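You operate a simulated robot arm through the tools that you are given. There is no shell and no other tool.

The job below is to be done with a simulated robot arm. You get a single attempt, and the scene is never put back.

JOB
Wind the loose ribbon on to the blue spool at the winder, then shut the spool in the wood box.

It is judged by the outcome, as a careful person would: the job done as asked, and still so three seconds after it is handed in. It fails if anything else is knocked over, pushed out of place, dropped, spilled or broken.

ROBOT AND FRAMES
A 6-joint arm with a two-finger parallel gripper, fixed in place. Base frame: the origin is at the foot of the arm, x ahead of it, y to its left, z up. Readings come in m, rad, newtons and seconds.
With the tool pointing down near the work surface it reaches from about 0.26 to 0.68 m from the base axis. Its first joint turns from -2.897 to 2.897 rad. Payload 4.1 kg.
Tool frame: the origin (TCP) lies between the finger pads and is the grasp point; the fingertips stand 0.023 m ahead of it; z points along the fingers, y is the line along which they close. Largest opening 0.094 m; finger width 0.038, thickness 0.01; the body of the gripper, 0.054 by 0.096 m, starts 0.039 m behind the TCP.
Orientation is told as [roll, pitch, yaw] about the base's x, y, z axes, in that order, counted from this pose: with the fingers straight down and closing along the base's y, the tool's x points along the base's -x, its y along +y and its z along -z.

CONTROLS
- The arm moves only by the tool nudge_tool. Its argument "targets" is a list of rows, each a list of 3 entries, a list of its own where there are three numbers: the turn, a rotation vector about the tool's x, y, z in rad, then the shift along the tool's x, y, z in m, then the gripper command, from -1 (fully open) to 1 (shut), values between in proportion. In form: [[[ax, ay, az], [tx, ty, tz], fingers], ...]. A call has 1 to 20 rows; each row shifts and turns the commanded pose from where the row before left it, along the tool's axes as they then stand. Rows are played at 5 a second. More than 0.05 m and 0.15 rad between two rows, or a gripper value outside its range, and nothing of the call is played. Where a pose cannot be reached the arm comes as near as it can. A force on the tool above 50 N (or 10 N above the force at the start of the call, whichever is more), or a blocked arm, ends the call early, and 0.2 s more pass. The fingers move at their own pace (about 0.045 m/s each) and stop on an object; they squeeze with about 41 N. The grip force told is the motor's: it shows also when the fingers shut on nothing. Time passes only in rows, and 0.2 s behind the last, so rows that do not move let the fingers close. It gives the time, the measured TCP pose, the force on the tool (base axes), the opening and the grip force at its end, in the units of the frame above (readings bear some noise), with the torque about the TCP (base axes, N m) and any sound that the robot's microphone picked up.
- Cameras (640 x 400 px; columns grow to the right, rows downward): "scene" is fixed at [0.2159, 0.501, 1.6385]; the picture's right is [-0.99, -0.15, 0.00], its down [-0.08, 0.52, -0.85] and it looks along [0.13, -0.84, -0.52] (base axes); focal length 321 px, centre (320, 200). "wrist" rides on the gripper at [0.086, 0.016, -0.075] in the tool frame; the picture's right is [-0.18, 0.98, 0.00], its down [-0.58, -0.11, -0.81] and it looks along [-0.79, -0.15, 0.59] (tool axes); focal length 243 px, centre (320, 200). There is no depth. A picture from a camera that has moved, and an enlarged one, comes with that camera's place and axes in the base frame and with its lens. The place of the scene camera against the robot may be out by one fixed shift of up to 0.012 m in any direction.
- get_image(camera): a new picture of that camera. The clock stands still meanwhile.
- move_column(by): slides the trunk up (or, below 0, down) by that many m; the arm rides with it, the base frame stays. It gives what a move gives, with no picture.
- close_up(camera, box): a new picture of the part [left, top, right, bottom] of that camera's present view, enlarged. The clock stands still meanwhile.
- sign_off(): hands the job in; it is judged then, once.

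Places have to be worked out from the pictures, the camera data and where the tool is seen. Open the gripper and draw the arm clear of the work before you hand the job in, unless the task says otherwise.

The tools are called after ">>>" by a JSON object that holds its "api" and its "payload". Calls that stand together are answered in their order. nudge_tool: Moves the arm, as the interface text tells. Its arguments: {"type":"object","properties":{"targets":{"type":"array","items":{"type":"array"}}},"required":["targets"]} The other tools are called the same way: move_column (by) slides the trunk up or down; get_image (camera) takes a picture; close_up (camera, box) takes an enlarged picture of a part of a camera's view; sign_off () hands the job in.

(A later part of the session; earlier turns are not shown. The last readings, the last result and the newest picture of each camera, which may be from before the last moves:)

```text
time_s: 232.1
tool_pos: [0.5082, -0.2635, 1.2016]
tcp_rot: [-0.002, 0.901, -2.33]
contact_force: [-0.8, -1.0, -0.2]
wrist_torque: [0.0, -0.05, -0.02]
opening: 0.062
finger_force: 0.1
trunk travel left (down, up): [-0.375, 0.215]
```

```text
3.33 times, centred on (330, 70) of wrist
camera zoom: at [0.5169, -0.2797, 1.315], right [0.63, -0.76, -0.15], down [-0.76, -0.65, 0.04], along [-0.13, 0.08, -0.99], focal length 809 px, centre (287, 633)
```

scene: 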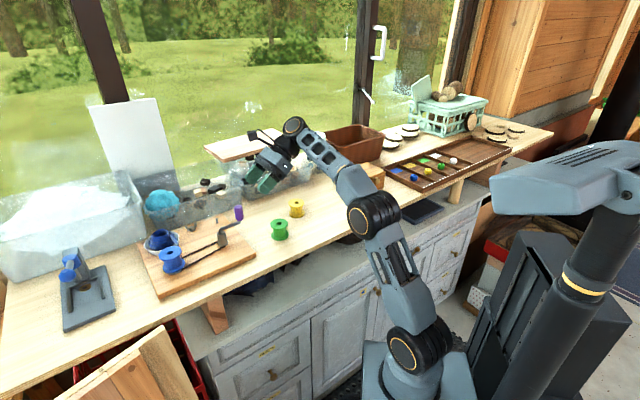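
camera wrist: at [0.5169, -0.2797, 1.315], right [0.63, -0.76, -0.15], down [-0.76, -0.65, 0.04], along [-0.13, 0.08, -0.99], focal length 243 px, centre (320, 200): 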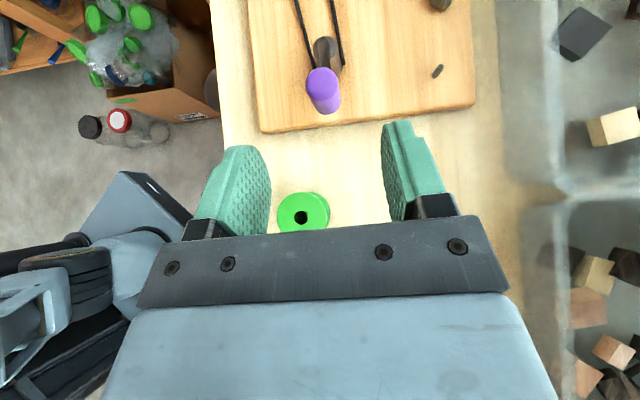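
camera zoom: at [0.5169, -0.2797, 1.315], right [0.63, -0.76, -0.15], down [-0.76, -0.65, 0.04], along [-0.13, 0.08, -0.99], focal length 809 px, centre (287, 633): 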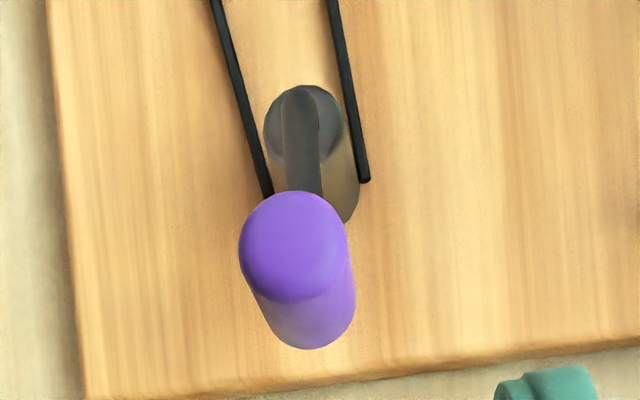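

I move above the handle so it lies near the image centre, for a more accurate fix.

>>> {"api": "nudge_tool", "payload": {"targets": [[[0, 0, 0], [0.0075, 0.0003, 0.0095], -0.32], [[0, 0, 0], [0.0075, 0.0003, 0.0095], -0.32], [[0, 0, 0], [0.0075, 0.0003, 0.0095], -0.32], [[0, 0, 0], [0.0075, 0.0003, 0.0095], -0.32], [[0, 0, 0], [0.0075, 0.0003, 0.0095], -0.32], [[0, 0, 0], [0.0075, 0, 0.0095], -0.32], [[0, 0, 0], [0, 0, 0], -0.32], [[0, 0, 0], [0, 0, 0], -0.32], [[0, 0, 0], [0, 0, 0], -0.32], [[0, 0, 0], [0, 0, 0], -0.32], [[0, 0, 0], [0, 0, 0], -0.32], [[0, 0, 0], [0, 0, 0], -0.32]]}}

>>> {"api": "get_image", "payload": {"camera": "wrist"}}

>>> {"api": "get_image", "payload": {"camera": "scene"}}

```text
time_s: 234.7
tool_pos: [0.5594, -0.2122, 1.1998]
tcp_rot: [-0.002, 0.901, -2.331]
contact_force: [1.2, 0.8, 0.1]
wrist_torque: [0.02, 0.0, 0.01]
opening: 0.0624
finger_force: 0.0
trunk travel left (down, up): [-0.375, 0.215]
```

```text
taken
camera wrist: at [0.5681, -0.2277, 1.3137], right [0.63, -0.76, -0.15], down [-0.76, -0.65, 0.04], along [-0.13, 0.08, -0.99], focal length 243 px, centre (320, 200)
```

wrist: 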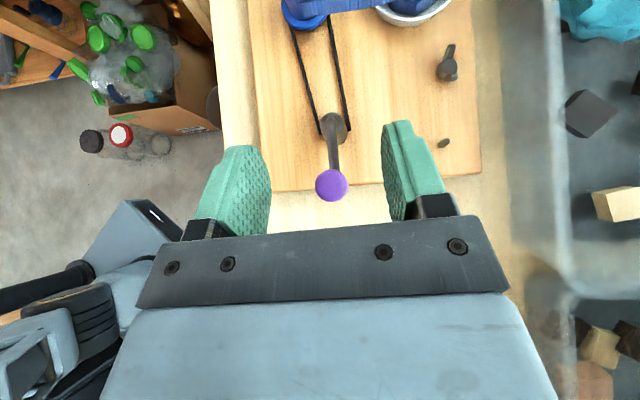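

```text
taken
```

scene: 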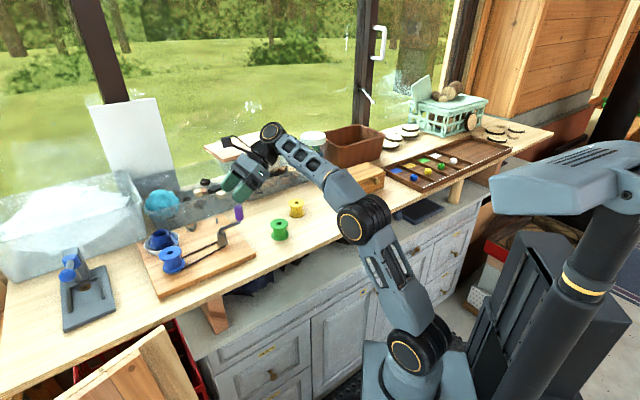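

The handle axis comes out at (0.5593, -0.2129), essentially under the TCP. I descend around it to z≈1.142 and close.

>>> {"api": "nudge_tool", "payload": {"targets": [[[0, 0, 0], [-0.0091, 0, 0.0072], -0.32], [[0, 0, 0], [-0.0091, 0, 0.0072], -0.32], [[0, 0, 0], [-0.0091, 0, 0.0072], -0.32], [[0, 0, 0], [-0.0091, 0, 0.0072], -0.32], [[0, 0, 0], [-0.0091, 0, 0.0072], -0.32], [[0, 0, 0], [0, 0, 0], -0.32], [[0, 0, 0], [0, 0, 0], -0.32], [[0, 0, 0], [0, 0, 0], -0.32], [[0, 0, 0], [0, 0, 0], -0.32]]}}

>>> {"api": "get_image", "payload": {"camera": "wrist"}}

>>> {"api": "close_up", "payload": {"camera": "scene", "box": [170, 130, 290, 260]}}

```text
time_s: 236.7
tool_pos: [0.5594, -0.2124, 1.1436]
tcp_rot: [-0.002, 0.902, -2.332]
contact_force: [0.4, 0.3, 0.4]
wrist_torque: [0.04, -0.01, 0.02]
opening: 0.0621
finger_force: 0.1
trunk travel left (down, up): [-0.375, 0.215]
```

```text
taken
camera wrist: at [0.5681, -0.2283, 1.2564], right [0.63, -0.76, -0.15], down [-0.76, -0.65, 0.04], along [-0.13, 0.08, -0.99], focal length 243 px, centre (320, 200)
```

wrist: 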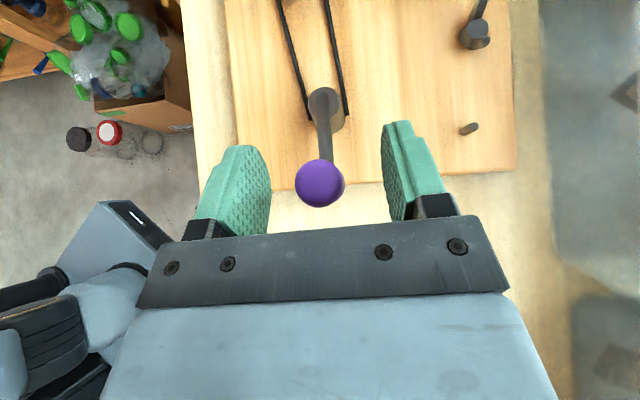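

```text
3.08 times, centred on (230, 195) of scene
camera zoom: at [0.2159, 0.501, 1.6385], right [-0.99, -0.15, 0.0], down [-0.08, 0.52, -0.85], along [0.13, -0.84, -0.52], focal length 988 px, centre (597, 215)
```

zoom: 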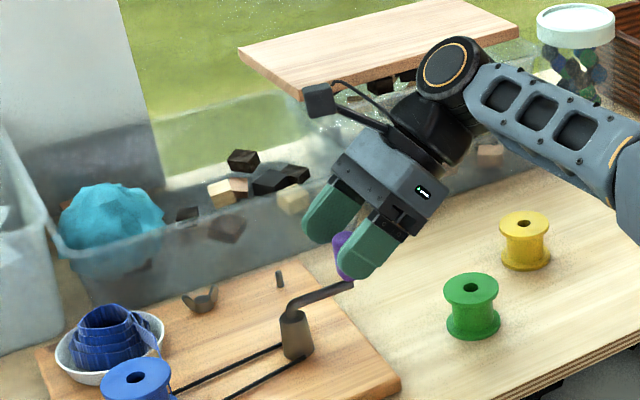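

The handle is centred exactly at the TCP. I close on it and check the force before turning.

>>> {"api": "nudge_tool", "payload": {"targets": [[[0, 0, 0], [0, 0, 0], 0.1], [[0, 0, 0], [0, 0, 0], 0.5], [[0, 0, 0], [0, 0, 0], 1], [[0, 0, 0], [0, 0, 0], 1], [[0, 0, 0], [0, 0, 0], 1], [[0, 0, 0], [0, 0, 0], 1]]}}

>>> {"api": "nudge_tool", "payload": {"targets": [[[0, 0, 0], [0.0003, -0.0049, 0.0004], 1], [[0, 0, 0], [0.0003, -0.0048, 0.0004], 1], [[0, 0, 0], [0, 0, 0], 1]]}}

>>> {"api": "get_image", "payload": {"camera": "wrist"}}

```text
time_s: 238.1
tool_pos: [0.5594, -0.2138, 1.1434]
tcp_rot: [-0.002, 0.901, -2.331]
contact_force: [-1.3, 1.3, 0.2]
wrist_torque: [0.01, 0.02, -0.01]
opening: 0.023
finger_force: 45.1
trunk travel left (down, up): [-0.375, 0.215]
```

```text
time_s: 238.9
tool_pos: [0.5582, -0.2109, 1.1409]
tcp_rot: [0.033, 0.911, -2.317]
contact_force: [32.9, -25.4, 36.5]
wrist_torque: [0.6, 0.28, 0.0]
opening: 0.0236
finger_force: 45.0
trunk travel left (down, up): [-0.375, 0.215]
stopped in row 3: the force on the tool passed its limit at 51 N (the readings are from after the stop); the commanded pose is now the measured one
```

```text
taken
camera wrist: at [0.5633, -0.2258, 1.2547], right [0.63, -0.77, -0.13], down [-0.77, -0.64, 0.03], along [-0.1, 0.08, -0.99], focal length 243 px, centre (320, 200)
```

wrist: 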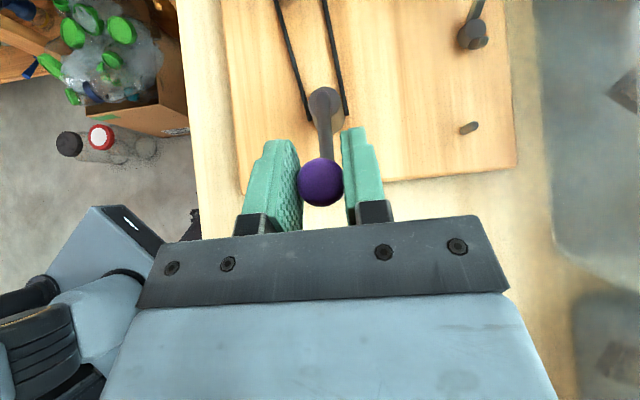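

The crank resists clockwise: 41 N back along the push for only 3 mm of motion, which looks like a ratchet or stop. I relieve that and try the other direction gently.

>>> {"api": "nudge_tool", "payload": {"targets": [[[0.011, -0.004, 0.005], [0, 0.002, 0], 1], [[0.011, -0.003, 0.005], [0, 0.002, 0], 1], [[0.011, -0.003, 0.004], [0, 0, 0], 1], [[0, 0, 0], [0, 0, 0], 1]]}}

>>> {"api": "nudge_tool", "payload": {"targets": [[[0, 0, 0], [0.0002, 0.0035, 0.0002], 1], [[0, 0, 0], [0.0002, 0.0035, 0.0002], 1], [[0, 0, 0], [0, 0, 0], 1]]}}

>>> {"api": "get_image", "payload": {"camera": "wrist"}}

```text
time_s: 239.9
tool_pos: [0.5575, -0.2118, 1.1377]
tcp_rot: [-0.027, 0.897, -2.34]
contact_force: [16.2, -14.6, 34.1]
wrist_torque: [-0.54, -1.18, 0.04]
opening: 0.023
finger_force: 45.2
trunk travel left (down, up): [-0.375, 0.215]
```

```text
time_s: 240.7
tool_pos: [0.5616, -0.215, 1.1385]
tcp_rot: [-0.033, 0.893, -2.346]
contact_force: [-1.5, 1.1, 20.5]
wrist_torque: [-0.21, -1.2, -0.02]
opening: 0.0231
finger_force: 45.1
trunk travel left (down, up): [-0.375, 0.215]
```

```text
taken
camera wrist: at [0.5723, -0.2314, 1.2516], right [0.64, -0.75, -0.16], down [-0.75, -0.66, 0.05], along [-0.15, 0.09, -0.98], focal length 243 px, centre (320, 200)
```

wrist: 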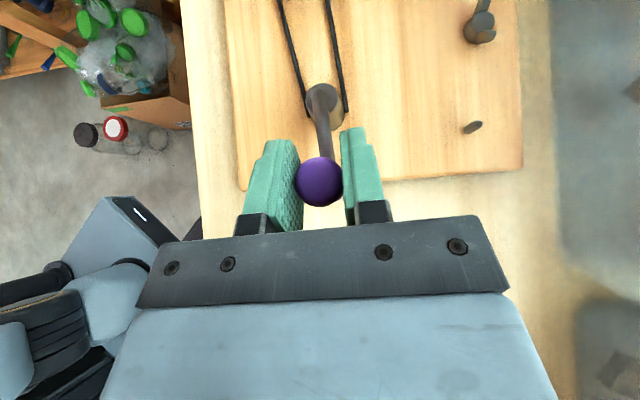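

The preload is gone, but there is some vertical push and a small tool twist from my correction. I level that out, raise slightly, then continue a little counter-clockwise to see if it moves freely.

>>> {"api": "nudge_tool", "payload": {"targets": [[[-0.01, 0.003, -0.004], [0.001, 0, -0.0008], 1], [[-0.01, 0.003, -0.004], [0.001, 0, -0.0008], 1], [[-0.01, 0.003, -0.004], [0.001, 0, -0.0008], 1], [[0, 0, 0], [0, 0, 0], 1], [[0, 0, 0], [0, 0, 0], 1]]}}

>>> {"api": "nudge_tool", "payload": {"targets": [[[0, 0, 0], [0.0003, 0.004, 0.0003], 1], [[0, 0, 0], [0.0005, 0.004, 0.0005], 1], [[0, 0, 0], [0, 0, 0], 1]]}}

>>> {"api": "nudge_tool", "payload": {"targets": [[[0, 0, 0], [0.0008, 0.004, 0.0009], 1], [[0, 0, 0], [0.0008, 0.004, 0.001], 1], [[0, 0, 0], [0, 0, 0], 1]]}}

>>> {"api": "get_image", "payload": {"camera": "wrist"}}

```text
time_s: 241.9
tool_pos: [0.5639, -0.2155, 1.1387]
tcp_rot: [0.002, 0.898, -2.332]
contact_force: [-4.2, -2.1, -12.3]
wrist_torque: [-0.5, 0.74, 0.03]
opening: 0.0227
finger_force: 45.0
trunk travel left (down, up): [-0.375, 0.215]
```

```text
time_s: 242.7
tool_pos: [0.5712, -0.2224, 1.1371]
tcp_rot: [0.004, 0.9, -2.332]
contact_force: [-3.7, -3.6, -20.9]
wrist_torque: [-0.62, 0.67, 0.01]
opening: 0.0229
finger_force: 44.9
trunk travel left (down, up): [-0.375, 0.215]
```

```text
time_s: 243.5
tool_pos: [0.5787, -0.2259, 1.1385]
tcp_rot: [0.0, 0.9, -2.334]
contact_force: [-4.2, -5.6, -29.2]
wrist_torque: [0.22, -0.29, -0.01]
opening: 0.0227
finger_force: 45.1
trunk travel left (down, up): [-0.375, 0.215]
```

```text
taken
camera wrist: at [0.5879, -0.2412, 1.2519], right [0.63, -0.76, -0.14], down [-0.77, -0.64, 0.05], along [-0.13, 0.08, -0.99], focal length 243 px, centre (320, 200)
```

wrist: 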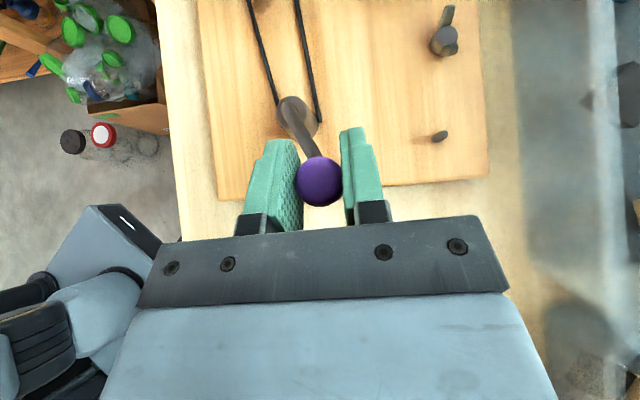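

Counter-clockwise it turns freely: the handle followed with no tangential force, only some vertical stress. I relieve the height by 3 mm and continue counter-clockwise four more 10° steps.

>>> {"api": "nudge_tool", "payload": {"targets": [[[0, 0, 0], [-0.0012, 0, 0.001], 1], [[0, 0, 0], [-0.0012, 0, 0.0009], 1], [[0, 0, 0], [0, 0, 0], 1]]}}

>>> {"api": "nudge_tool", "payload": {"targets": [[[0, 0, 0], [0.0028, 0.0086, 0.0036], 1], [[0, 0, 0], [0.0037, 0.0077, 0.0047], 1], [[0, 0, 0], [0.0045, 0.0065, 0.0057], 1], [[0, 0, 0], [0.0051, 0.0052, 0.0065], 1], [[0, 0, 0], [0, 0, 0], 1]]}}

>>> {"api": "get_image", "payload": {"camera": "wrist"}}

>>> {"api": "get_image", "payload": {"camera": "scene"}}

```text
time_s: 244.3
tool_pos: [0.5773, -0.2251, 1.138]
tcp_rot: [0.011, 0.902, -2.325]
contact_force: [-0.5, -6.9, -12.0]
wrist_torque: [-0.75, 1.17, 0.01]
opening: 0.0229
finger_force: 45.4
trunk travel left (down, up): [-0.375, 0.215]
```

```text
time_s: 245.5
tool_pos: [0.6174, -0.2268, 1.1391]
tcp_rot: [0.007, 0.903, -2.331]
contact_force: [6.4, -14.8, -5.3]
wrist_torque: [0.01, 0.23, 0.01]
opening: 0.0229
finger_force: 45.4
trunk travel left (down, up): [-0.375, 0.215]
```

```text
taken
camera wrist: at [0.6248, -0.2427, 1.252], right [0.63, -0.76, -0.14], down [-0.77, -0.64, 0.04], along [-0.12, 0.08, -0.99], focal length 243 px, centre (320, 200)
```

wrist: 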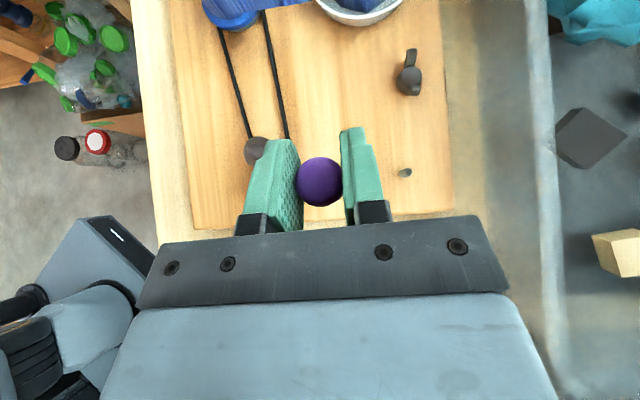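

```text
taken
```

scene: 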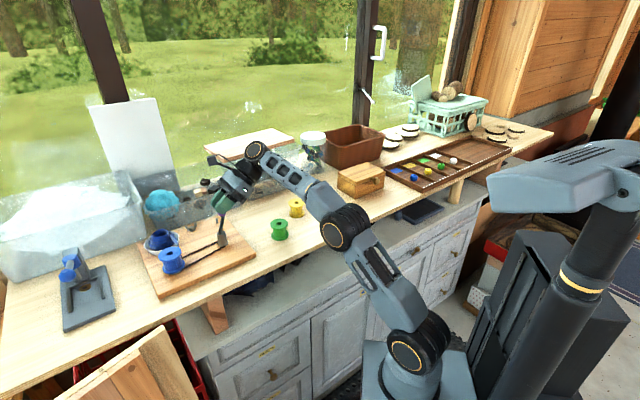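

It follows well; the pull of 16 N outward shows the true circle is a bit bigger: centre (0.601, -0.1685), radius 0.061. I continue counter-clockwise with those values, 50° at a time at first.

>>> {"api": "nudge_tool", "payload": {"targets": [[[0, 0, 0], [0.0054, 0.006, 0.0069], 1], [[0, 0, 0], [0.0063, 0.0029, 0.008], 1], [[0, 0, 0], [0.0066, 0.0011, 0.0083], 1], [[0, 0, 0], [0.0066, -0.0007, 0.0083], 1], [[0, 0, 0], [0.0064, -0.0026, 0.0081], 1], [[0, 0, 0], [0, 0, 0], 1]]}}

>>> {"api": "get_image", "payload": {"camera": "wrist"}}

```text
time_s: 246.9
tool_pos: [0.656, -0.192, 1.1393]
tcp_rot: [0.007, 0.9, -2.328]
contact_force: [-26.9, 10.2, -13.0]
wrist_torque: [0.23, 0.65, 0.05]
opening: 0.0229
finger_force: 44.8
trunk travel left (down, up): [-0.375, 0.215]
```

```text
taken
camera wrist: at [0.6643, -0.2078, 1.2521], right [0.63, -0.76, -0.14], down [-0.76, -0.64, 0.04], along [-0.12, 0.08, -0.99], focal length 243 px, centre (320, 200)
```

wrist: 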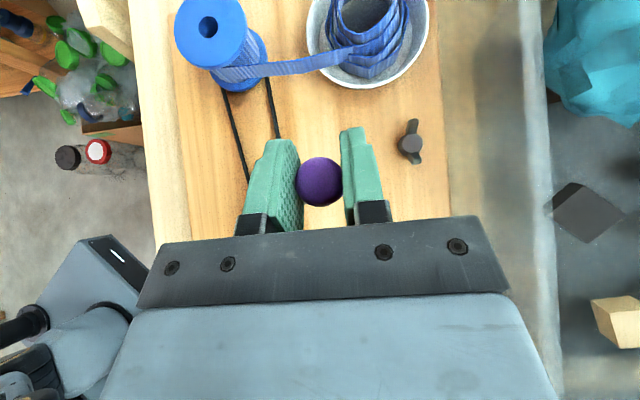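

Four points fit a circle nicely: centre (0.600, -0.1687), R=0.0607, α≈291°. The 29 N is inward, from my command having drifted outward. I correct that by 4 mm and continue 70°.

>>> {"api": "nudge_tool", "payload": {"targets": [[[0, 0, 0], [-0.0021, -0.0038, -0.0002], 1], [[0, 0, 0], [0.0059, -0.0046, 0.0075], 1], [[0, 0, 0], [0.0053, -0.0062, 0.0067], 1], [[0, 0, 0], [0.0046, -0.0076, 0.0058], 1], [[0, 0, 0], [0.0037, -0.0088, 0.0047], 1], [[0, 0, 0], [0.0027, -0.0097, 0.0034], 1], [[0, 0, 0], [0.0016, -0.0103, 0.002], 1], [[0, 0, 0], [0.0005, -0.0106, 0.0006], 1], [[0, 0, 0], [0, 0, 0], 1]]}}

>>> {"api": "get_image", "payload": {"camera": "wrist"}}

>>> {"api": "get_image", "payload": {"camera": "scene"}}

```text
time_s: 248.9
tool_pos: [0.6367, -0.123, 1.1374]
tcp_rot: [0.011, 0.905, -2.326]
contact_force: [0.0, 0.9, 15.5]
wrist_torque: [0.04, 0.36, 0.04]
opening: 0.023
finger_force: 44.8
trunk travel left (down, up): [-0.375, 0.215]
```

```text
taken
camera wrist: at [0.6437, -0.1364, 1.2515], right [0.63, -0.76, -0.14], down [-0.77, -0.64, 0.04], along [-0.12, 0.08, -0.99], focal length 243 px, centre (320, 200)
```

wrist: 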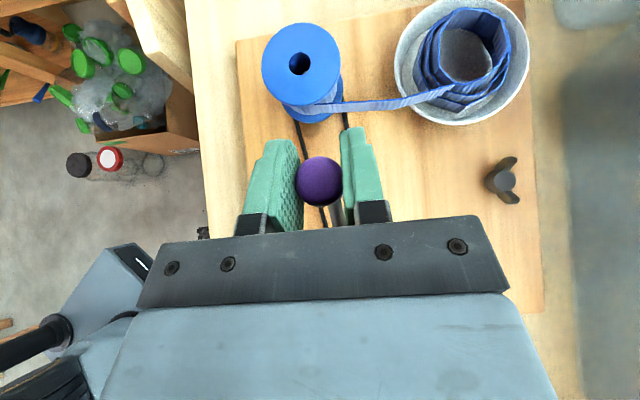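

```text
taken
```

scene: 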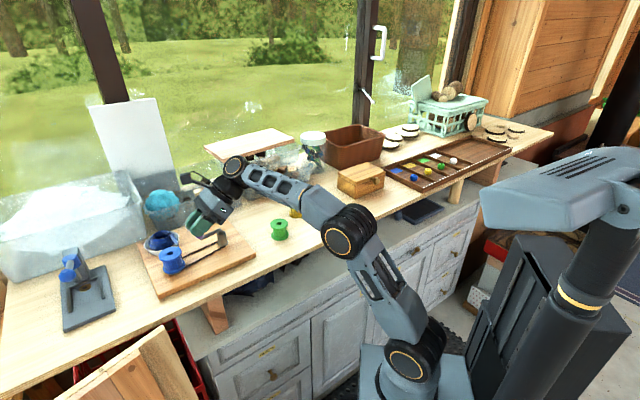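

Quarter turns go smoothly now with almost no sideways force. I continue 90° more.

>>> {"api": "nudge_tool", "payload": {"targets": [[[0, 0, 0], [-0.0003, -0.0104, -0.002], 1], [[0, 0, 0], [-0.0023, -0.01, -0.0028], 1], [[0, 0, 0], [-0.0033, -0.0092, -0.0042], 1], [[0, 0, 0], [-0.0042, -0.0081, -0.0053], 1], [[0, 0, 0], [-0.0051, -0.0068, -0.0064], 1], [[0, 0, 0], [-0.0057, -0.0053, -0.0072], 1], [[0, 0, 0], [-0.0062, -0.0036, -0.0078], 1], [[0, 0, 0], [-0.0065, -0.0018, -0.0082], 1], [[0, 0, 0], [-0.0066, 0, -0.0083], 1], [[0, 0, 0], [0, 0, 0], 1]]}}

>>> {"api": "get_image", "payload": {"camera": "wrist"}}

```text
time_s: 251.1
tool_pos: [0.5518, -0.1338, 1.1384]
tcp_rot: [0.021, 0.906, -2.321]
contact_force: [26.4, -18.0, 36.3]
wrist_torque: [0.13, 0.45, -0.01]
opening: 0.023
finger_force: 44.8
trunk travel left (down, up): [-0.375, 0.215]
```

```text
taken
camera wrist: at [0.5588, -0.1493, 1.2513], right [0.63, -0.77, -0.13], down [-0.77, -0.64, 0.04], along [-0.11, 0.08, -0.99], focal length 243 px, centre (320, 200)
```

wrist: 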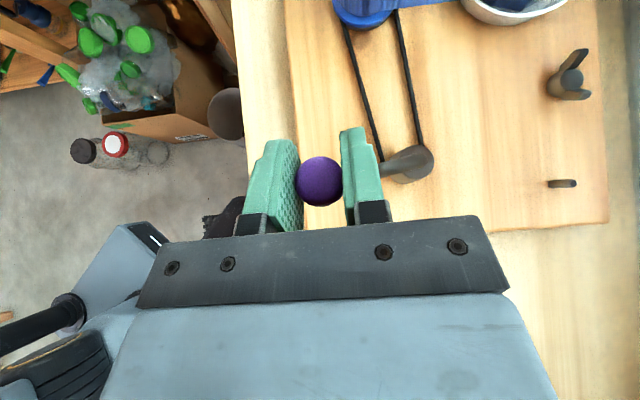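

Half a turn done. The fit improves to centre (0.6005, -0.1697), R=0.0598. I relieve the inward and vertical stress and continue 90°.

>>> {"api": "nudge_tool", "payload": {"targets": [[[0, 0, 0], [0.0034, 0.0045, -0.0021], 1], [[0, 0, 0], [-0.0063, 0.0022, -0.008], 1], [[0, 0, 0], [-0.006, 0.0039, -0.0076], 1], [[0, 0, 0], [-0.0055, 0.0055, -0.0069], 1], [[0, 0, 0], [-0.0048, 0.007, -0.0061], 1], [[0, 0, 0], [-0.004, 0.0082, -0.005], 1], [[0, 0, 0], [-0.003, 0.0092, -0.0038], 1], [[0, 0, 0], [-0.002, 0.0099, -0.0025], 1], [[0, 0, 0], [-0.0009, 0.0103, -0.0011], 1], [[0, 0, 0], [0, 0, 0], 1]]}}

>>> {"api": "get_image", "payload": {"camera": "wrist"}}

>>> {"api": "get_image", "payload": {"camera": "scene"}}

```text
time_s: 253.3
tool_pos: [0.5598, -0.214, 1.1373]
tcp_rot: [0.001, 0.901, -2.333]
contact_force: [-4.7, -4.9, -25.9]
wrist_torque: [-0.19, 0.23, 0.01]
opening: 0.0226
finger_force: 45.0
trunk travel left (down, up): [-0.375, 0.215]
```

```text
taken
camera wrist: at [0.5677, -0.2285, 1.251], right [0.63, -0.76, -0.14], down [-0.77, -0.64, 0.05], along [-0.13, 0.08, -0.99], focal length 243 px, centre (320, 200)
```

wrist: 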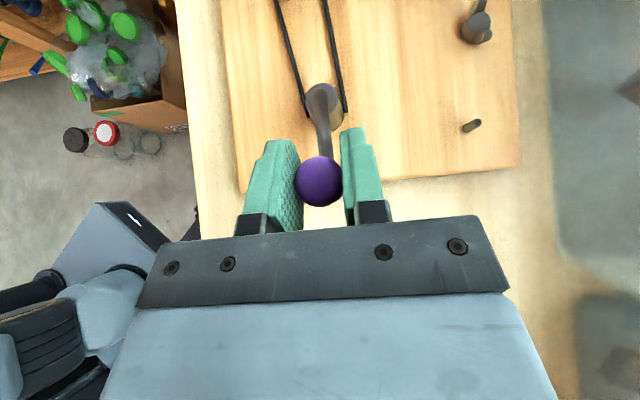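

```text
taken
```

scene: 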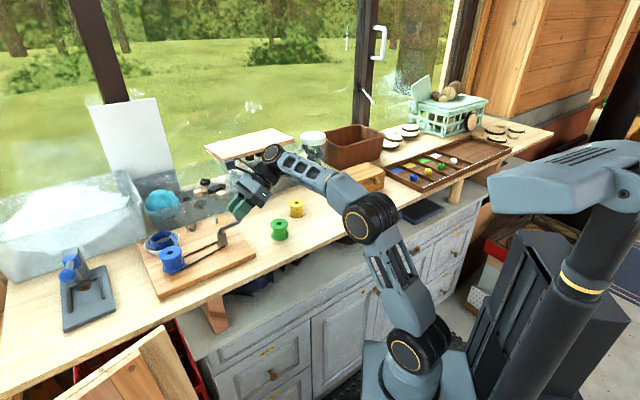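

One full turn completed, back at the start angle. I check the ribbon in the bowl and on the spool.

>>> {"api": "close_up", "payload": {"camera": "scene", "box": [130, 210, 250, 300]}}

```text
4.44 times, centred on (190, 255) of scene
camera zoom: at [0.2159, 0.501, 1.6385], right [-0.99, -0.15, 0.0], down [-0.08, 0.52, -0.85], along [0.13, -0.84, -0.52], focal length 1428 px, centre (898, -44)
```

zoom: 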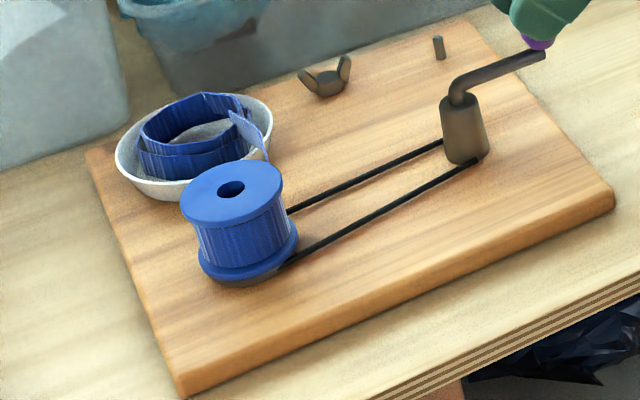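

Winding works: the bowl's coil is visibly smaller and the spool's core carries ribbon. I continue counter-clockwise in quarter turns, relieving stress each time.

>>> {"api": "nudge_tool", "payload": {"targets": [[[0, 0, 0], [-0.0024, 0, 0.0019], 1], [[0, 0, 0], [0.0007, 0.0104, 0.0009], 1], [[0, 0, 0], [0.0018, 0.01, 0.0023], 1], [[0, 0, 0], [0.0028, 0.0094, 0.0036], 1], [[0, 0, 0], [0.0038, 0.0084, 0.0048], 1], [[0, 0, 0], [0.0047, 0.0073, 0.0059], 1], [[0, 0, 0], [0.0054, 0.0058, 0.0068], 1], [[0, 0, 0], [0.0059, 0.0042, 0.0075], 1], [[0, 0, 0], [0.0063, 0.0025, 0.0079], 1], [[0, 0, 0], [0.0065, 0.0007, 0.0082], 1], [[0, 0, 0], [0, 0, 0], 1]]}}

```text
time_s: 255.7
tool_pos: [0.6477, -0.2077, 1.137]
tcp_rot: [0.003, 0.901, -2.327]
contact_force: [-1.8, 1.4, -5.2]
wrist_torque: [1.21, -0.75, -0.01]
opening: 0.0227
finger_force: 45.0
trunk travel left (down, up): [-0.375, 0.215]
```

Almost no force. Next quarter turn (α 275° to 5°).

>>> {"api": "nudge_tool", "payload": {"targets": [[[0, 0, 0], [0.0064, -0.0018, 0.0081], 1], [[0, 0, 0], [0.0061, -0.0036, 0.0077], 1], [[0, 0, 0], [0.0056, -0.0052, 0.0071], 1], [[0, 0, 0], [0.005, -0.0067, 0.0063], 1], [[0, 0, 0], [0.0042, -0.008, 0.0053], 1], [[0, 0, 0], [0.0032, -0.009, 0.0041], 1], [[0, 0, 0], [0.0022, -0.0098, 0.0028], 1], [[0, 0, 0], [0.0011, -0.0103, 0.0014], 1], [[0, 0, 0], [0, -0.0104, 0], 1], [[0, 0, 0], [0, 0, 0], 1]]}}

>>> {"api": "get_image", "payload": {"camera": "wrist"}}

```text
time_s: 257.9
tool_pos: [0.6372, -0.1216, 1.1371]
tcp_rot: [0.01, 0.902, -2.325]
contact_force: [-0.3, 0.1, 13.0]
wrist_torque: [-0.29, 1.05, 0.02]
opening: 0.0228
finger_force: 44.8
trunk travel left (down, up): [-0.375, 0.215]
```

```text
taken
camera wrist: at [0.6441, -0.1365, 1.251], right [0.63, -0.76, -0.14], down [-0.77, -0.64, 0.04], along [-0.12, 0.08, -0.99], focal length 243 px, centre (320, 200)
```

wrist: 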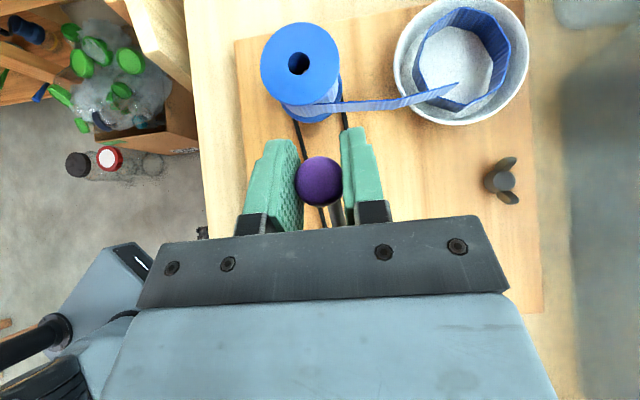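

Only one coil of ribbon is left in the bowl. Next quarter turn, with a slight inward bias since the force built up outward here last time.

>>> {"api": "nudge_tool", "payload": {"targets": [[[0, 0, 0], [0.0006, -0.01, -0.0026], 1], [[0, 0, 0], [-0.0022, -0.0095, -0.0028], 1], [[0, 0, 0], [-0.0032, -0.0087, -0.004], 1], [[0, 0, 0], [-0.0041, -0.0076, -0.0052], 1], [[0, 0, 0], [-0.0049, -0.0063, -0.0062], 1], [[0, 0, 0], [-0.0055, -0.0048, -0.007], 1], [[0, 0, 0], [-0.006, -0.0032, -0.0076], 1], [[0, 0, 0], [-0.0063, -0.0014, -0.008], 1], [[0, 0, 0], [-0.0064, 0.0004, -0.0081], 1], [[0, 0, 0], [0, 0, 0], 1]]}}

```text
time_s: 260.1
tool_pos: [0.5542, -0.1316, 1.1374]
tcp_rot: [0.004, 0.899, -2.332]
contact_force: [0.3, 1.0, -37.4]
wrist_torque: [0.07, 0.17, 0.01]
opening: 0.0229
finger_force: 44.3
trunk travel left (down, up): [-0.375, 0.215]
```

No sideways force; slightly high, so I lower 4 mm and do the next quarter turn.

>>> {"api": "nudge_tool", "payload": {"targets": [[[0, 0, 0], [-0.0031, 0, 0.0025], 1], [[0, 0, 0], [-0.0064, 0.0016, -0.0081], 1], [[0, 0, 0], [-0.0061, 0.0034, -0.0077], 1], [[0, 0, 0], [-0.0057, 0.0051, -0.0072], 1], [[0, 0, 0], [-0.005, 0.0066, -0.0064], 1], [[0, 0, 0], [-0.0043, 0.0079, -0.0054], 1], [[0, 0, 0], [-0.0033, 0.0089, -0.0042], 1], [[0, 0, 0], [-0.0023, 0.0098, -0.0029], 1], [[0, 0, 0], [-0.0012, 0.0103, -0.0016], 1], [[0, 0, 0], [-0.0001, 0.0104, -0.0001], 1], [[0, 0, 0], [0, 0, 0], 1]]}}

>>> {"api": "close_up", "payload": {"camera": "scene", "box": [130, 210, 250, 300]}}

```text
time_s: 262.5
tool_pos: [0.5637, -0.2169, 1.1387]
tcp_rot: [0.016, 0.904, -2.327]
contact_force: [4.6, 4.4, -3.7]
wrist_torque: [0.53, 0.39, -0.01]
opening: 0.023
finger_force: 44.7
trunk travel left (down, up): [-0.375, 0.215]
```

```text
4.44 times, centred on (190, 255) of scene
camera zoom: at [0.2159, 0.501, 1.6385], right [-0.99, -0.15, 0.0], down [-0.08, 0.52, -0.85], along [0.13, -0.84, -0.52], focal length 1428 px, centre (898, -44)
```

zoom: 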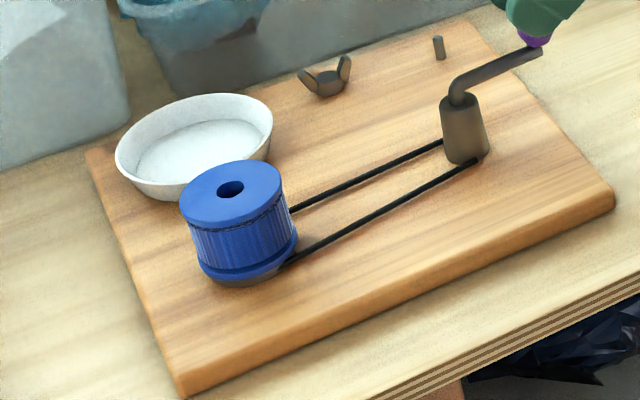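

The bowl is empty and all the ribbon sits on the spool after two turns. I add about 40° more to be sure it is wound tight, then check.

>>> {"api": "nudge_tool", "payload": {"targets": [[[0, 0, 0], [0.0012, 0.0103, 0.0016], 1], [[0, 0, 0], [0.0023, 0.0098, 0.0029], 1], [[0, 0, 0], [0.0033, 0.0089, 0.0042], 1], [[0, 0, 0], [0.0043, 0.0079, 0.0054], 1], [[0, 0, 0], [0, 0, 0], 1], [[0, 0, 0], [0, 0, 0], 1]]}}

>>> {"api": "get_image", "payload": {"camera": "wrist"}}

>>> {"api": "close_up", "payload": {"camera": "scene", "box": [130, 210, 250, 300]}}

```text
time_s: 263.9
tool_pos: [0.602, -0.2296, 1.1394]
tcp_rot: [0.017, 0.904, -2.323]
contact_force: [1.3, 0.1, 7.6]
wrist_torque: [-0.16, 1.21, 0.0]
opening: 0.0226
finger_force: 45.0
trunk travel left (down, up): [-0.375, 0.215]
```

```text
taken
camera wrist: at [0.6079, -0.2446, 1.2517], right [0.63, -0.76, -0.13], down [-0.77, -0.64, 0.04], along [-0.12, 0.08, -0.99], focal length 243 px, centre (320, 200)
```

wrist: 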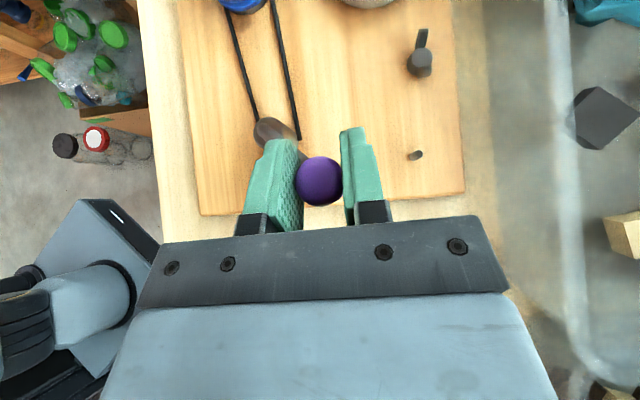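

```text
4.44 times, centred on (190, 255) of scene
camera zoom: at [0.2159, 0.501, 1.6385], right [-0.99, -0.15, 0.0], down [-0.08, 0.52, -0.85], along [0.13, -0.84, -0.52], focal length 1428 px, centre (898, -44)
```

zoom: 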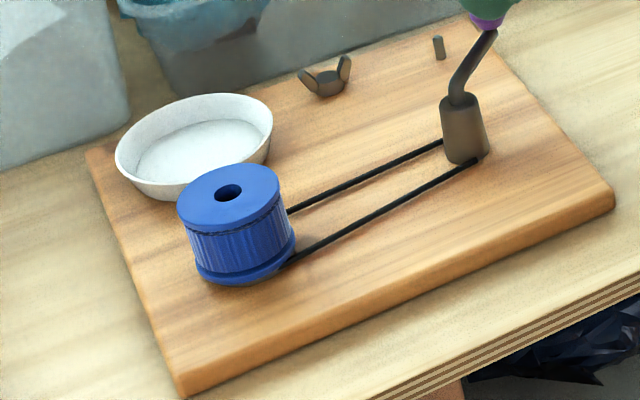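

All ribbon is on the spool and the bowl is empty. I open the fingers and rise clear of the handle.

>>> {"api": "nudge_tool", "payload": {"targets": [[[0, 0, 0], [0, 0, 0], 0.4], [[0, 0, 0], [0, 0, 0], 0], [[0, 0, 0], [0, 0, 0], -0.32], [[0, 0, 0], [0, 0, 0], -0.32], [[0, 0, 0], [0, 0, 0], -0.32], [[0, 0, 0], [0.005, 0, -0.004], -0.32], [[0, 0, 0], [0.0094, 0, -0.0075], -0.32], [[0, 0, 0], [0.0094, 0, -0.0075], -0.32], [[0, 0, 0], [0.0094, 0, -0.0075], -0.32], [[0, 0, 0], [0.0094, 0, -0.0075], -0.32], [[0, 0, 0], [0.0094, 0, -0.0075], -0.32], [[0, 0, 0], [0, 0, 0], -0.32], [[0, 0, 0], [0, 0, 0], -0.32], [[0, 0, 0], [0, 0, 0], -0.32]]}}

>>> {"api": "get_image", "payload": {"camera": "wrist"}}

>>> {"api": "get_image", "payload": {"camera": "scene"}}

```text
time_s: 266.9
tool_pos: [0.5922, -0.2295, 1.1977]
tcp_rot: [0.007, 0.901, -2.329]
contact_force: [0.1, 0.5, 0.1]
wrist_torque: [-0.01, 0.0, 0.01]
opening: 0.0621
finger_force: 0.0
out of reach, approached as far as the arm can: row 10, 11
trunk travel left (down, up): [-0.375, 0.215]
```

```text
taken
camera wrist: at [0.5999, -0.2438, 1.3117], right [0.63, -0.76, -0.14], down [-0.77, -0.64, 0.04], along [-0.12, 0.08, -0.99], focal length 243 px, centre (320, 200)
```

wrist: 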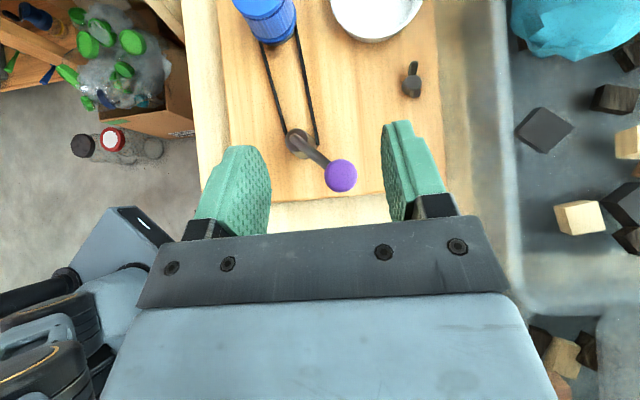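

```text
taken
```

scene: 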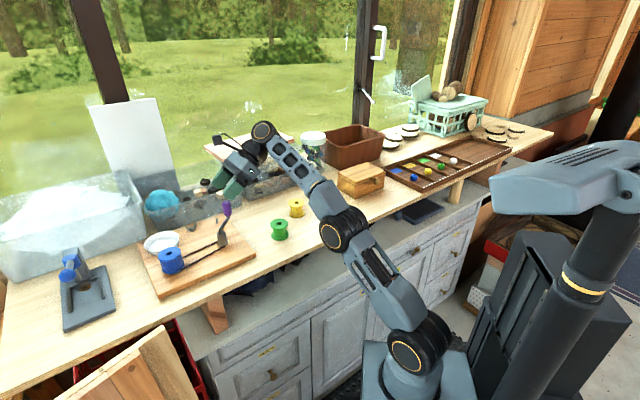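

Clear of the handle; crank, spool and bowl are all in place. Next I open the wood box. For that I want more height on the right-hand side, so I raise the column by 0.15 m here (the arm is folded and balanced).

>>> {"api": "nudge_tool", "payload": {"targets": [[[0, 0, 0], [-0.006, 0, -0.0078], -0.32], [[0, 0, 0], [-0.0124, 0, -0.0157], -0.32], [[0, 0, 0], [-0.0124, 0, -0.0157], -0.32], [[0, 0, 0], [-0.0124, 0, -0.0157], -0.32], [[0, 0, 0], [-0.0124, 0, -0.0157], -0.32], [[0, 0, 0], [-0.0124, 0, -0.0157], -0.32], [[0, 0, 0], [-0.006, 0, -0.0078], -0.32], [[0, 0, 0], [0, 0, 0], -0.32], [[0, 0, 0], [0, 0, 0], -0.32], [[0, 0, 0], [0, 0, 0], -0.32], [[0, 0, 0], [0, 0, 0], -0.32]]}}

>>> {"api": "move_column", "payload": {"by": 0.15}}

>>> {"api": "get_image", "payload": {"camera": "scene"}}

```text
time_s: 269.3
tool_pos: [0.5117, -0.3169, 1.1964]
tcp_rot: [0.009, 0.902, -2.328]
contact_force: [-0.1, -0.2, 0.7]
wrist_torque: [-0.02, 0.03, 0.01]
opening: 0.062
finger_force: 0.1
trunk travel left (down, up): [-0.375, 0.215]
```

```text
time_s: 271.0
tool_pos: [0.5116, -0.3162, 1.3452]
tcp_rot: [0.007, 0.903, -2.328]
contact_force: [0.2, 0.3, 0.2]
wrist_torque: [0.02, -0.01, -0.01]
opening: 0.0618
finger_force: 0.0
trunk travel left (down, up): [-0.525, 0.065]
```

```text
taken
```

scene: 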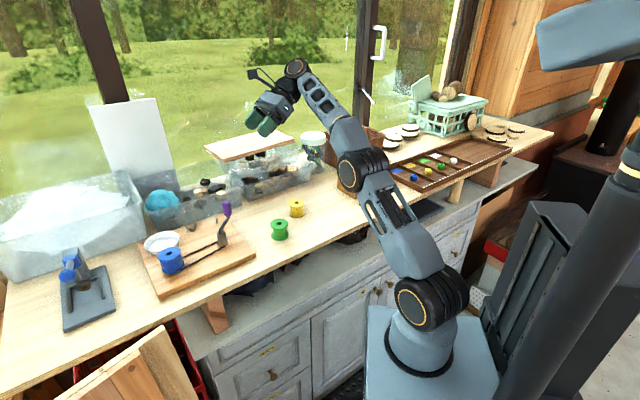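

Upright and steady. I move toward the box region, lowering a bit, and untilt the tool.

>>> {"api": "nudge_tool", "payload": {"targets": [[[0, 0, 0], [-0.0191, -0.0052, -0.0108], -0.32], [[0, 0, 0], [-0.0191, -0.0052, -0.0108], -0.32], [[0, 0, 0], [-0.0191, -0.0052, -0.0108], -0.32], [[0, 0, 0], [-0.0191, -0.0052, -0.0108], -0.32], [[0, 0, 0], [-0.0191, -0.0052, -0.0108], -0.32], [[0, 0, 0], [-0.0191, -0.0052, -0.0108], -0.32], [[0, 0, 0], [-0.0191, -0.0052, -0.0108], -0.32], [[0, 0, 0], [-0.0191, -0.0052, -0.0108], -0.32], [[0, 0, 0], [-0.0191, -0.0052, -0.0108], -0.32], [[0, -0.1, 0], [0, 0, 0], -0.32], [[0, -0.1, 0], [0, 0, 0], -0.32], [[0, -0.1, 0], [0, 0, 0], -0.32], [[0, -0.1, 0], [0, 0, 0], -0.32], [[0, -0.1, 0], [0, 0, 0], -0.32], [[0, -0.1, 0], [0, 0, 0], -0.32], [[0, -0.1, 0], [0, 0, 0], -0.32], [[0, -0.1, 0], [0, 0, 0], -0.32], [[0, -0.1, 0], [0, 0, 0], -0.32], [[0, 0, 0], [0, 0, 0], -0.32]]}}

>>> {"api": "nudge_tool", "payload": {"targets": [[[0, 0, -0.06], [0, 0, 0], -1], [[0, 0, -0.12], [0, 0, 0], -1], [[0, 0, -0.12], [0, 0, 0], -1], [[0, 0, -0.12], [0, 0, 0], -1], [[0, 0, -0.12], [0, 0, 0], -1], [[0, 0, -0.12], [0, 0, 0], -1], [[0, 0, -0.12], [0, 0, 0], -1], [[0, 0, -0.12], [0, 0, 0], -1], [[0, 0, -0.12], [0, 0, 0], -1], [[0, 0, -0.12], [0, 0, 0], -1], [[0, 0, -0.12], [0, 0, 0], -1], [[0, 0, -0.12], [0, 0, 0], -1], [[0, 0, -0.12], [0, 0, 0], -1], [[0, 0, -0.06], [0, 0, 0], -1], [[0, 0, 0], [0, 0, 0], -1], [[0, 0, 0], [0, 0, 0], -1], [[0, 0, 0], [0, 0, 0], -1]]}}

>>> {"api": "get_image", "payload": {"camera": "wrist"}}

>>> {"api": "get_image", "payload": {"camera": "scene"}}

```text
time_s: 275.0
tool_pos: [0.3476, -0.4152, 1.2692]
tcp_rot: [0.005, 0.001, -2.336]
contact_force: [-0.7, 0.2, -0.7]
wrist_torque: [0.01, 0.0, 0.01]
opening: 0.0621
finger_force: 0.0
trunk travel left (down, up): [-0.525, 0.065]
```

```text
time_s: 278.6
tool_pos: [0.3493, -0.4156, 1.2695]
tcp_rot: [0.0, -0.006, -0.773]
contact_force: [0.5, 0.1, 0.5]
wrist_torque: [-0.01, 0.0, -0.02]
opening: 0.0941
finger_force: 0.0
trunk travel left (down, up): [-0.525, 0.065]
```

```text
taken
camera wrist: at [0.298, -0.3435, 1.3434], right [0.82, 0.57, 0.0], down [0.34, -0.48, 0.81], along [0.47, -0.66, -0.59], focal length 243 px, centre (320, 200)
```

wrist: 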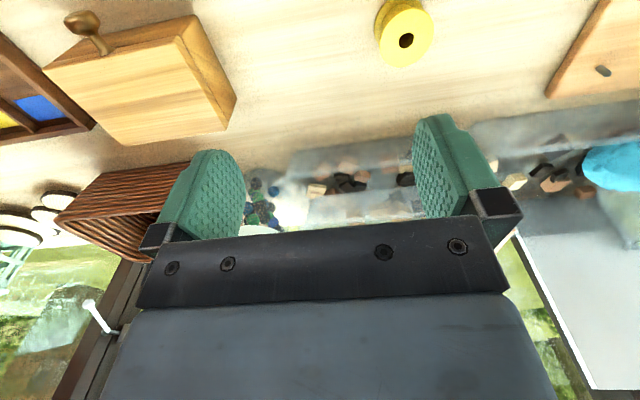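

```text
taken
```

scene: 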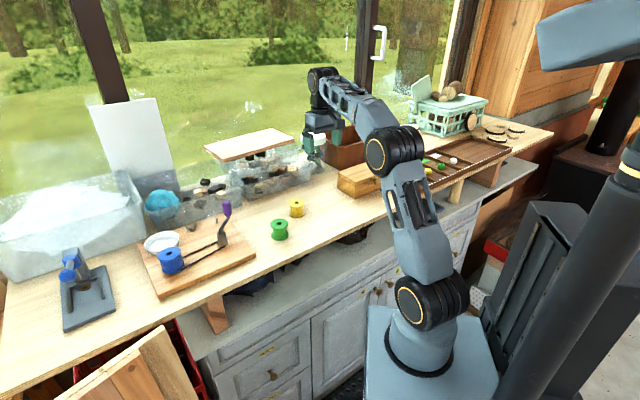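

The box is now in the wrist view. I enlarge it to measure lid, knob and edges.

>>> {"api": "close_up", "payload": {"camera": "wrist", "box": [20, 0, 260, 150]}}

>>> {"api": "close_up", "payload": {"camera": "scene", "box": [310, 150, 400, 210]}}

```text
2.67 times, centred on (140, 75) of wrist
camera zoom: at [0.298, -0.3435, 1.3434], right [0.82, 0.57, 0.0], down [0.34, -0.48, 0.81], along [0.47, -0.66, -0.59], focal length 647 px, centre (800, 533)
```

zoom: 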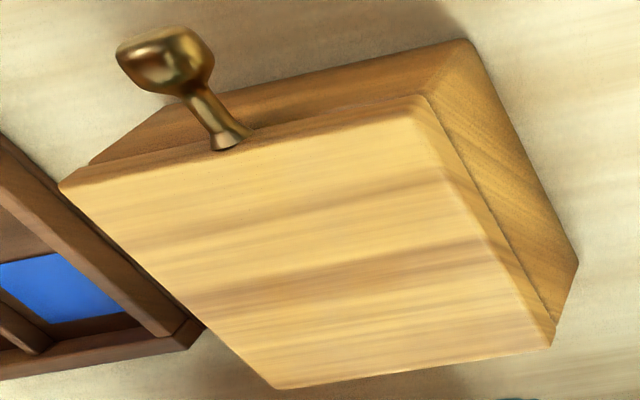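

```text
6.67 times, centred on (355, 180) of scene
camera zoom: at [0.2159, 0.501, 1.6385], right [-0.99, -0.15, 0.0], down [-0.08, 0.52, -0.85], along [0.13, -0.84, -0.52], focal length 2141 px, centre (87, 333)
```

zoom: 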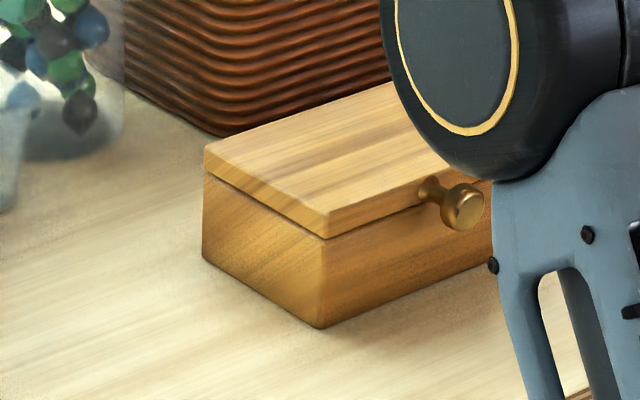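

From both cameras: lid top z≈1.093, front edge centre (0.19, -0.547), hinge edge centre (0.26, -0.62), and the knob's ball at about (0.169, -0.534, 1.084) with diameter ~0.03. I move above the knob with the fingers closing along the lid's front edge.

>>> {"api": "nudge_tool", "payload": {"targets": [[[0, 0, 0], [0.0046, -0.021, 0.009], -1], [[0, 0, 0], [0.0046, -0.021, 0.009], -1], [[0, 0, 0], [0.0046, -0.021, 0.009], -1], [[0, 0, 0], [0.0046, -0.021, 0.009], -1], [[0, 0, 0], [0.0046, -0.021, 0.009], -1], [[0, 0, 0], [0.0046, -0.021, 0.009], -1], [[0, 0, 0], [0.0046, -0.021, 0.009], -1], [[0, 0, 0], [0.0046, -0.021, 0.009], -1], [[0, 0, 0], [0.0046, -0.021, 0.009], -1], [[0, 0, 0], [0.0046, -0.021, 0.009], -1], [[0, 0, 0], [0, 0, 0], -1], [[0, 0, 0], [0, 0, 0], -1], [[0, 0, 0], [0, 0, 0], -1], [[0, 0, 0], [0, 0, 0], -1], [[0, 0, 0], [0, 0, 0], -1], [[0, 0, 0], [0, 0, 0], -1]]}}

>>> {"api": "get_image", "payload": {"camera": "wrist"}}

>>> {"api": "get_image", "payload": {"camera": "scene"}}

```text
time_s: 282.0
tool_pos: [0.1695, -0.532, 1.1801]
tcp_rot: [0.001, -0.005, -0.772]
contact_force: [-0.9, -0.1, -0.2]
wrist_torque: [-0.04, -0.02, -0.02]
opening: 0.094
finger_force: 0.1
trunk travel left (down, up): [-0.525, 0.065]
```

```text
taken
camera wrist: at [0.1179, -0.4605, 1.2528], right [0.82, 0.57, 0.0], down [0.34, -0.48, 0.81], along [0.47, -0.66, -0.59], focal length 243 px, centre (320, 200)
```

wrist: 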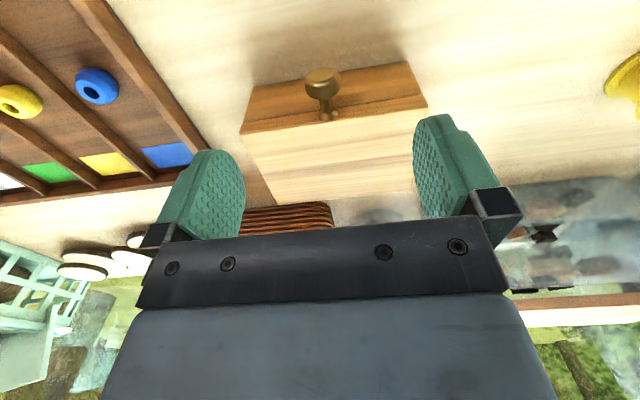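

```text
taken
```

scene: 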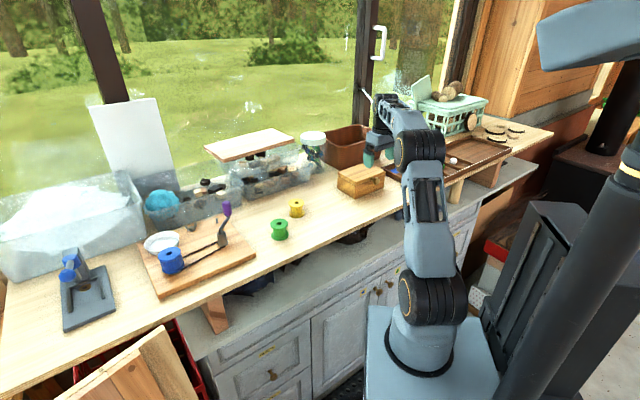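

The knob is directly below, at (0.170, -0.534). I narrow the fingers to 55 mm and descend around it to z≈1.097.

>>> {"api": "nudge_tool", "payload": {"targets": [[[0, 0, 0], [-0.001, -0.001, 0], -0.17], [[0, 0, 0], [0, 0, 0.0138], -0.17], [[0, 0, 0], [0, 0, 0.0138], -0.17], [[0, 0, 0], [0, 0, 0.0138], -0.17], [[0, 0, 0], [0, 0, 0.0138], -0.17], [[0, 0, 0], [0, 0, 0.0138], -0.17], [[0, 0, 0], [0, 0, 0.0138], -0.17], [[0, 0, 0], [0, 0, 0], -0.17], [[0, 0, 0], [0, 0, 0], -0.17], [[0, 0, 0], [0, 0, 0], -0.17], [[0, 0, 0], [0, 0, 0], -0.17]]}}

>>> {"api": "get_image", "payload": {"camera": "wrist"}}

>>> {"api": "close_up", "payload": {"camera": "scene", "box": [300, 110, 440, 230]}}

```text
time_s: 284.4
tool_pos: [0.1694, -0.535, 1.0943]
tcp_rot: [0.002, -0.005, -0.773]
contact_force: [0.6, -0.4, -0.6]
wrist_torque: [-0.01, -0.01, -0.02]
opening: 0.0552
finger_force: 0.1
trunk travel left (down, up): [-0.525, 0.065]
```

```text
taken
camera wrist: at [0.1182, -0.4624, 1.1677], right [0.82, 0.57, 0.0], down [0.34, -0.48, 0.81], along [0.47, -0.66, -0.59], focal length 243 px, centre (320, 200)
```

wrist: 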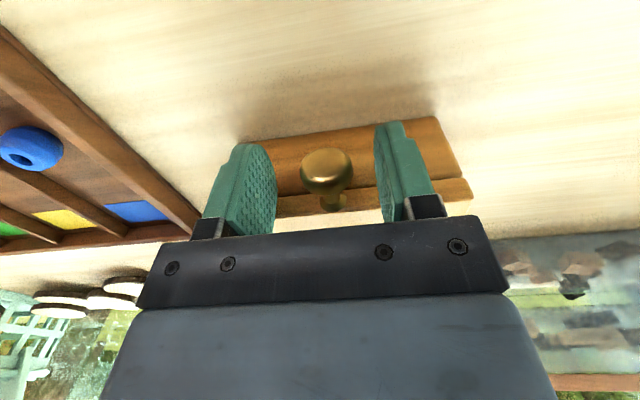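

```text
3.33 times, centred on (370, 170) of scene
camera zoom: at [0.2159, 0.501, 1.6385], right [-0.99, -0.15, 0.0], down [-0.08, 0.52, -0.85], along [0.13, -0.84, -0.52], focal length 1071 px, centre (153, 300)
```

zoom: 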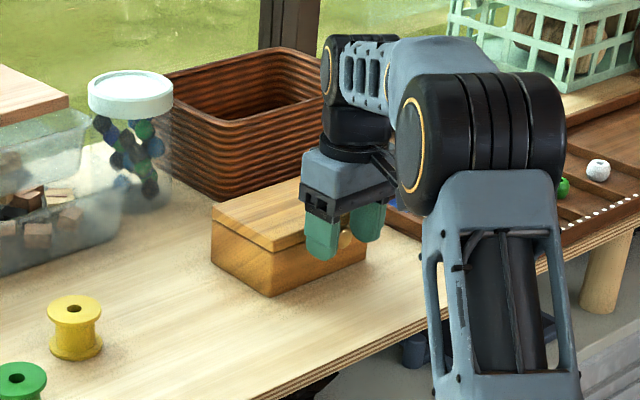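

The knob's ball sits between the pads. I close on it.

>>> {"api": "nudge_tool", "payload": {"targets": [[[0, 0, 0], [0, 0, 0], 0.2], [[0, 0, 0], [0, 0, 0], 1], [[0, 0, 0], [0, 0, 0], 1], [[0, 0, 0], [0, 0, 0], 1], [[0, 0, 0], [0, 0, 0], 1], [[0, 0, 0], [0, 0, 0], 1]]}}

>>> {"api": "get_image", "payload": {"camera": "wrist"}}

```text
time_s: 285.8
tool_pos: [0.1707, -0.5321, 1.0951]
tcp_rot: [0.0, -0.003, -0.775]
contact_force: [9.3, 10.0, -4.3]
wrist_torque: [0.58, 0.17, -0.16]
opening: 0.0253
finger_force: 44.7
trunk travel left (down, up): [-0.525, 0.065]
```

```text
taken
camera wrist: at [0.1205, -0.4603, 1.168], right [0.82, 0.57, 0.0], down [0.34, -0.48, 0.81], along [0.46, -0.66, -0.59], focal length 243 px, centre (320, 200)
```

wrist: 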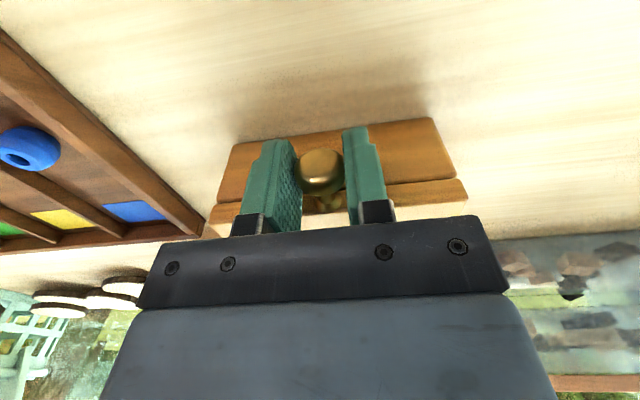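

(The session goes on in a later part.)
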